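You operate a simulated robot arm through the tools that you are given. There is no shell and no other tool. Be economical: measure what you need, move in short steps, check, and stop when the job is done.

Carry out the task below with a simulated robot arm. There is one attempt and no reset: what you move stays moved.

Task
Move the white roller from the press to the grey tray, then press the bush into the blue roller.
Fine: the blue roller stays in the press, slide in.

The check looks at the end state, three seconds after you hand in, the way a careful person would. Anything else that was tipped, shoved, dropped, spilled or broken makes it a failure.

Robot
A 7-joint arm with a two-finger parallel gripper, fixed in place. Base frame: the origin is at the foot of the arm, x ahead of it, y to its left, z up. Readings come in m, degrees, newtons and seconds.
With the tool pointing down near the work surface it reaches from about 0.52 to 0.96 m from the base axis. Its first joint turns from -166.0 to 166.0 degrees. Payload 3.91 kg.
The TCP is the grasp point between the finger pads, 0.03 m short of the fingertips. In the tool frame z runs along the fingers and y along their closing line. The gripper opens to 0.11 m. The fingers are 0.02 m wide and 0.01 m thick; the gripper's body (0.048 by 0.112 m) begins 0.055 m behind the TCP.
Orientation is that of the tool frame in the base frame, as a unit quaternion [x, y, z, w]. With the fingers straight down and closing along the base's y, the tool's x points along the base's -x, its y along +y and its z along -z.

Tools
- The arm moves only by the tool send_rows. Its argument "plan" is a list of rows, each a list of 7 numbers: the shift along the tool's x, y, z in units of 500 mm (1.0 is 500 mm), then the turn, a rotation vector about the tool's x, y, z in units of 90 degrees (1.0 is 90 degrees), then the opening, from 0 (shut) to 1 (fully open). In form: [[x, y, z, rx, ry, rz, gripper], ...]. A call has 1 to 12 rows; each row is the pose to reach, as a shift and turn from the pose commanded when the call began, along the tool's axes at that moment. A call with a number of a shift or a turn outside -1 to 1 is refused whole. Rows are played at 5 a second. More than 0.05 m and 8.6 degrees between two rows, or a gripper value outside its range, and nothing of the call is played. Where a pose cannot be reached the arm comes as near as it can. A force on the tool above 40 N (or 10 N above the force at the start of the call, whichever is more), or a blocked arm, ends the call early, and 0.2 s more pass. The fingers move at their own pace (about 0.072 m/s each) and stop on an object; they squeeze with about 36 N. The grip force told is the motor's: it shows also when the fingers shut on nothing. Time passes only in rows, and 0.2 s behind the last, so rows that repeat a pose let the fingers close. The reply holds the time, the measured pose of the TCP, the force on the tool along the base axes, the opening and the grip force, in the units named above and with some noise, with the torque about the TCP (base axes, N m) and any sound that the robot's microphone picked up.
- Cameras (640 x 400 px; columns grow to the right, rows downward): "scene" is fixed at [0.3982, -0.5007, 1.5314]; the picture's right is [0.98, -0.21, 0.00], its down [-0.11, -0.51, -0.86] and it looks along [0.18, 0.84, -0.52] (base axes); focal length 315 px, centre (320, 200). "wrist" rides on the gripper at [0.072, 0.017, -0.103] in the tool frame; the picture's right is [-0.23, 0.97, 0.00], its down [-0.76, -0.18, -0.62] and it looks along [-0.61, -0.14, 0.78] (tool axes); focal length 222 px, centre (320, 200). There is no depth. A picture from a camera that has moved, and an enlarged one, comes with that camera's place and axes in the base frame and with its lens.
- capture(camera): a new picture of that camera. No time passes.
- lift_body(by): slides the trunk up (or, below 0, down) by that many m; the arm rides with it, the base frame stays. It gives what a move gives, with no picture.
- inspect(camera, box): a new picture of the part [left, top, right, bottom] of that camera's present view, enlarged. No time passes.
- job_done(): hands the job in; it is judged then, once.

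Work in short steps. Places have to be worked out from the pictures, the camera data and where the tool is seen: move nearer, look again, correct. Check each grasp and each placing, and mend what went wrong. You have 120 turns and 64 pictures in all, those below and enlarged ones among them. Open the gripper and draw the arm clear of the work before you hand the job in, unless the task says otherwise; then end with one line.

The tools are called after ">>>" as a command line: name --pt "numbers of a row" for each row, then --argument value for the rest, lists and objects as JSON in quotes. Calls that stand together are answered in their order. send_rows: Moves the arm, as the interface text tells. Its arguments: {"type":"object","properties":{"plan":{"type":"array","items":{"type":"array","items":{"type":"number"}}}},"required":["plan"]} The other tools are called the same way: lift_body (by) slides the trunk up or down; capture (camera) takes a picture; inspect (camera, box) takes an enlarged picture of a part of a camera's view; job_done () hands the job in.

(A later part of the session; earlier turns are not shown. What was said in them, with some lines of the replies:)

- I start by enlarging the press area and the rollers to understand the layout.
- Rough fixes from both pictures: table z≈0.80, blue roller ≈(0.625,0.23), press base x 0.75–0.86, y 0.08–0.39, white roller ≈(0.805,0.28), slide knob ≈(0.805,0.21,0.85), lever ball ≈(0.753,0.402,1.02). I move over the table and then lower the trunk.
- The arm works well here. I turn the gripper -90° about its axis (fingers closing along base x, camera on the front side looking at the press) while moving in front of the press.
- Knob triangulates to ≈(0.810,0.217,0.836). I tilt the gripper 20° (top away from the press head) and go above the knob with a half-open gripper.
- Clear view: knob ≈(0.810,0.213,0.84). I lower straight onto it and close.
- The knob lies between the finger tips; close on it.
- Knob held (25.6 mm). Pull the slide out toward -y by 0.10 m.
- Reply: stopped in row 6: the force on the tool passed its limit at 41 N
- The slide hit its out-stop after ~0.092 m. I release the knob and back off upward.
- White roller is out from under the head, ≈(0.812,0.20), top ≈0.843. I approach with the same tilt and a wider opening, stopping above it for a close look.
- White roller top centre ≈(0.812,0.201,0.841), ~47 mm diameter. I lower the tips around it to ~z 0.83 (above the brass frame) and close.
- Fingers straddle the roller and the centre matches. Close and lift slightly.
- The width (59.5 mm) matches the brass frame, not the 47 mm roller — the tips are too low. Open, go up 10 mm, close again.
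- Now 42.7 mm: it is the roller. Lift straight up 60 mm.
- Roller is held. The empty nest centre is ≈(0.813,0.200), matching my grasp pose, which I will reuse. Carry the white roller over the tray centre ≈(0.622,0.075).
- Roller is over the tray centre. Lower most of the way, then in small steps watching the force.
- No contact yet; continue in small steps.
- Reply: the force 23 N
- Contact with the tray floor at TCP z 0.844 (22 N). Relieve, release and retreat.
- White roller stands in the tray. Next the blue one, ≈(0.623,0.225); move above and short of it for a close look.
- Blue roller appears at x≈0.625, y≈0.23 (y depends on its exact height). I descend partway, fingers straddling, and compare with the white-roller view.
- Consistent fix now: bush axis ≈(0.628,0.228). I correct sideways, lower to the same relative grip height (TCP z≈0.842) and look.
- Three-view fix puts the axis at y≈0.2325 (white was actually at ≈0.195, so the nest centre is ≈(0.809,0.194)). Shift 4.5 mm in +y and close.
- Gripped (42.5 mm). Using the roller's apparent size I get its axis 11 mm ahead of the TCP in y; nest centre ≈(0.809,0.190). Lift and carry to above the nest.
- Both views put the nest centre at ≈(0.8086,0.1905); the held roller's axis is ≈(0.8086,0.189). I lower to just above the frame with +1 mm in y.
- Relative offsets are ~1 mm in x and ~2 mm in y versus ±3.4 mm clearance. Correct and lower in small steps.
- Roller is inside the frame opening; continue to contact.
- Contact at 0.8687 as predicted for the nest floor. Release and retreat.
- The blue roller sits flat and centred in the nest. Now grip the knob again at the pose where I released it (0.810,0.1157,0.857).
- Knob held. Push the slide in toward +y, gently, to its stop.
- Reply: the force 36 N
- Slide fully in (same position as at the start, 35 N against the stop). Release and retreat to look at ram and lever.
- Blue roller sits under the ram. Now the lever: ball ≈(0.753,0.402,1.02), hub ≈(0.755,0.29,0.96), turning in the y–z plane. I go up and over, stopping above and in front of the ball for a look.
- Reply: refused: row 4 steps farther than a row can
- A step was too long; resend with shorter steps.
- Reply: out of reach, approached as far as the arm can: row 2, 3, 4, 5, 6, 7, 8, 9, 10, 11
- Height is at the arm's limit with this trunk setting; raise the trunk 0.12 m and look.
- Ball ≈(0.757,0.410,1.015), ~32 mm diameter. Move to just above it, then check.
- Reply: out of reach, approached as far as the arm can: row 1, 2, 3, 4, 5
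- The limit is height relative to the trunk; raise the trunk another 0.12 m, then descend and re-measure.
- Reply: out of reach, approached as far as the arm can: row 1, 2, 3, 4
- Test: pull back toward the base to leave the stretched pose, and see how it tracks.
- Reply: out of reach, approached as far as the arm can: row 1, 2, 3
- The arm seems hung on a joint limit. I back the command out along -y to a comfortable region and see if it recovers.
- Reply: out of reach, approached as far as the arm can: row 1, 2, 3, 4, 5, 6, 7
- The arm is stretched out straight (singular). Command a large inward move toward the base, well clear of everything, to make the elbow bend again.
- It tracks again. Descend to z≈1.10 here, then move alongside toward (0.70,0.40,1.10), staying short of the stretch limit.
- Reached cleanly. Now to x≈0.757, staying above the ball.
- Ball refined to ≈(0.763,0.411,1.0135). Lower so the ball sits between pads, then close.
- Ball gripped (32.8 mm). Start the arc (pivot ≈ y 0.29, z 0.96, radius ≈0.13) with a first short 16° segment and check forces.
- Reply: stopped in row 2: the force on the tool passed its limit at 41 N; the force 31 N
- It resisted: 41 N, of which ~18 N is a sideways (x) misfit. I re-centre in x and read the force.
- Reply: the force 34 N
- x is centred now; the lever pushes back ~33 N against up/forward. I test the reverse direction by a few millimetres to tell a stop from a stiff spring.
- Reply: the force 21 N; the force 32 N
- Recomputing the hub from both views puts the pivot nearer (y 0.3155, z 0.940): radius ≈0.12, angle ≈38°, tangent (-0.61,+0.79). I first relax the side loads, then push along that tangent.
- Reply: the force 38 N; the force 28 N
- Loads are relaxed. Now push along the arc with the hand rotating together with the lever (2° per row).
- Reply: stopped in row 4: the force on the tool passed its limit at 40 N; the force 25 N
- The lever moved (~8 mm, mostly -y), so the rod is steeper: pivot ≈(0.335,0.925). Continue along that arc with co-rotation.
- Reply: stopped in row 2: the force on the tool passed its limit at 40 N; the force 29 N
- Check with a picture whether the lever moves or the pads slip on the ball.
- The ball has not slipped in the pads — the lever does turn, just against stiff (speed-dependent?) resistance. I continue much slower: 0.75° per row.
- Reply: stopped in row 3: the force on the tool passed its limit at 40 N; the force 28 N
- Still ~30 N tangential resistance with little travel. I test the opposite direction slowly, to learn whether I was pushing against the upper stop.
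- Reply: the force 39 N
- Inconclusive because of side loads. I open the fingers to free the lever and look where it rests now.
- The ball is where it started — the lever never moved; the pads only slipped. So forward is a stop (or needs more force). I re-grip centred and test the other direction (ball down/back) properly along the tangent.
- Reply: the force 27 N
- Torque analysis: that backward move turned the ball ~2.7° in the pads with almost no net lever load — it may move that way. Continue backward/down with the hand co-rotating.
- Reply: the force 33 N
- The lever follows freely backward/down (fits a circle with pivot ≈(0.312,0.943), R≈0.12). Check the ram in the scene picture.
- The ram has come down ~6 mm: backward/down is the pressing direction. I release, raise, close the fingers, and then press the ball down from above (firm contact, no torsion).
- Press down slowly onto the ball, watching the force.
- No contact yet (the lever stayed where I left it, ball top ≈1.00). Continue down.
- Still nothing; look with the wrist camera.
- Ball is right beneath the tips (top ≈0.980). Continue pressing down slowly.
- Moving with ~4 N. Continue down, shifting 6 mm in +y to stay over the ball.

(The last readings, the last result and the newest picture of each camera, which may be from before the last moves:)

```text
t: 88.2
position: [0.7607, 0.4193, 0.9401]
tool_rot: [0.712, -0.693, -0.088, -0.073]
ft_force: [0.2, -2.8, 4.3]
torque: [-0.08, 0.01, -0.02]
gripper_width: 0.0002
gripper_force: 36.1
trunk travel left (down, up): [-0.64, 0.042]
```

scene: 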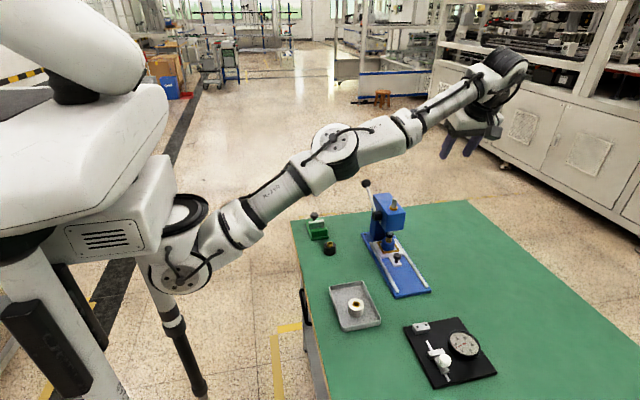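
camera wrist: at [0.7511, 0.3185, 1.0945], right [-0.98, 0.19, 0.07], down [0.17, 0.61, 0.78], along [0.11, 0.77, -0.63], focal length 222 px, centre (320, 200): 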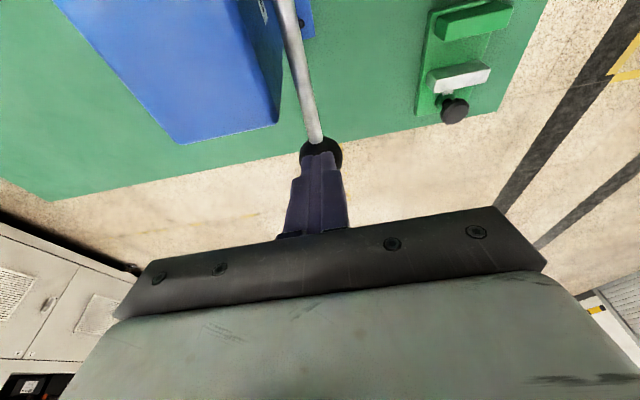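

Still only ~4 N. Keep going, shifting slightly back in y with the arc.

>>> send_rows --pt "0.0022 -0.001 0.0036 0 0 0 0" --pt "0.0044 -0.002 0.0072 0 0 0 0" --pt "0.0066 -0.003 0.0108 0 0 0 0" --pt "0.0088 -0.004 0.0144 0 0 0 0" --pt "0.011 -0.004 0.018 0 0 0 0" --pt "0.0132 -0.004 0.0216 0 0 0 0" --pt "0.0154 -0.004 0.0252 0 0 0 0" --pt "0.0176 -0.004 0.0288 0 0 0 0" --pt "0.0198 -0.004 0.0324 0 0 0 0" --pt "0.022 -0.004 0.036 0 0 0 0" --pt "0.0242 -0.004 0.0396 0 0 0 0" --pt "0.0264 -0.004 0.0432 0 0 0 0"

```text
t: 89.3
position: [0.7629, 0.4176, 0.9378]
tool_rot: [0.715, -0.689, -0.088, -0.081]
ft_force: [-0.2, 2.8, 10.1]
torque: [-0.44, -0.26, 0.25]
gripper_width: 0.0004
gripper_force: 35.8
trunk travel left (down, up): [-0.64, 0.042]
stopped in row 5: the force on the tool passed its limit at 42 N (the readings are from after the stop); the commanded pose is now the measured one
```

Resistance now: 42 N at TCP z 0.938 — the ram is on the bush or at its end. Push on in finer steps and see whether it advances.

>>> send_rows --pt "0.0004 0 0.002 0 0 0 0" --pt "0.0009 0 0.0039 0 0 0 0" --pt "0.0013 0 0.0058 0 0 0 0" --pt "0.0018 0 0.0078 0 0 0 0" --pt "0.0022 0 0.0097 0 0 0 0" --pt "0.0027 0 0.0117 0 0 0 0" --pt "0.0032 0 0.0136 0 0 0 0" --pt "0.0036 0 0.0156 0 0 0 0" --pt "0.0041 0 0.0175 0 0 0 0" --pt "0.0045 0 0.0195 0 0 0 0"

```text
t: 90.3
position: [0.7641, 0.4188, 0.9372]
tool_rot: [0.713, -0.69, -0.087, -0.085]
ft_force: [-0.5, -0.1, 10.1]
torque: [-0.33, 0.01, 0.08]
gripper_width: 0.0001
gripper_force: 35.8
trunk travel left (down, up): [-0.64, 0.042]
stopped in row 4: the force on the tool passed its limit at 41 N (the readings are from after the stop); the commanded pose is now the measured one
```

Rigid there. Look at the ram and bush.

>>> inspect --camera "scene" --box '[365, 190, 425, 265]'

```text
5.33 times, centred on (395, 228) of scene
camera zoom: at [0.3982, -0.5007, 1.5314], right [0.98, -0.21, 0.0], down [-0.11, -0.51, -0.86], along [0.18, 0.84, -0.52], focal length 1678 px, centre (-80, 53)
```

zoom: 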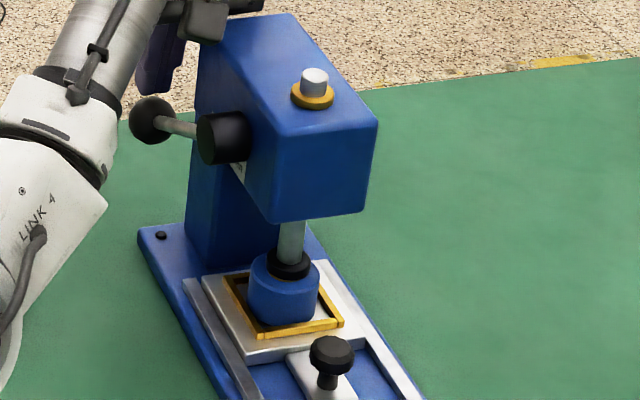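

The ram pad is down on the roller with no brass protruding, and ram travel (~18 mm) matches the gap plus bush height: the bush is pressed in. Retreat upward, then inward, opening the gripper.

>>> send_rows --pt "-0.015 0 -0.065 0 0 0 0" --pt "-0.032 0 -0.14 0 0 0 0" --pt "-0.05 0 -0.215 0 0 0 0" --pt "-0.068 0 -0.292 0 0 0 0" --pt "-0.068 0.08 -0.292 0 0 0 0" --pt "-0.04 0.16 -0.3 0 0 0 0" --pt "0.03 0.2 -0.31 0 0 0 0" --pt "0.11 0.22 -0.32 0 0 0 0.5" --pt "0.19 0.24 -0.33 0 0 0 1" --pt "0.27 0.26 -0.34 0 0 0 1" --pt "0.35 0.28 -0.35 0 0 0 1" --pt "0.35 0.28 -0.35 0 0 0 1"

>>> capture --camera "scene"

```text
t: 92.9
position: [0.6311, 0.2002, 1.063]
tool_rot: [0.714, -0.69, -0.087, -0.083]
ft_force: [0.0, 0.1, -0.3]
torque: [-0.01, 0.01, -0.01]
gripper_width: 0.11
gripper_force: 0.1
trunk travel left (down, up): [-0.64, 0.042]
```

```text
0 pictures are left
```

scene: 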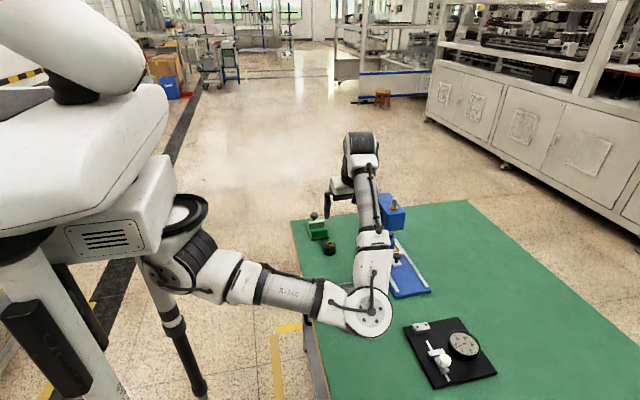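

Arm is clear of the press, but the elbow hangs over the tray side (estimated well above it). I raise trunk and tool a little so the whole arm is clear.

>>> lift_body --by 0.04

>>> send_rows --pt "-0.02 0 -0.08 0 0 0 1" --pt "-0.04 0 -0.16 0 0 0 1" --pt "-0.06 0 -0.24 0 0 0 1" --pt "-0.06 0 -0.24 0 0 0 1"

```text
t: 93.7
position: [0.6326, 0.2016, 1.103]
tool_rot: [0.713, -0.69, -0.087, -0.084]
ft_force: [-0.7, 0.1, 0.2]
torque: [0.0, -0.05, 0.01]
gripper_width: 0.1101
gripper_force: 0.0
trunk travel left (down, up): [-0.68, 0.002]
```

```text
t: 94.7
position: [0.6332, 0.2024, 1.2286]
tool_rot: [0.714, -0.69, -0.087, -0.083]
ft_force: [-0.3, -0.1, -0.4]
torque: [-0.02, 0.03, -0.03]
gripper_width: 0.1101
gripper_force: 0.0
trunk travel left (down, up): [-0.68, 0.002]
```

White roller is in the tray, blue roller is in the press with its bush pressed and the slide in, gripper is open and the arm is clear: hand in.

>>> job_done

```text
The job is handed in.
```

The white roller was moved to the grey tray, and the bush was pressed into the blue roller, which stays in the press with the slide in. The last close view showed the ram pad down on the roller with no brass showing. I left the lever and ram down, so the bush was not seen with the ram lifted. The tray was not seen again after I drew the arm back, because the arm hid it in the final picture.
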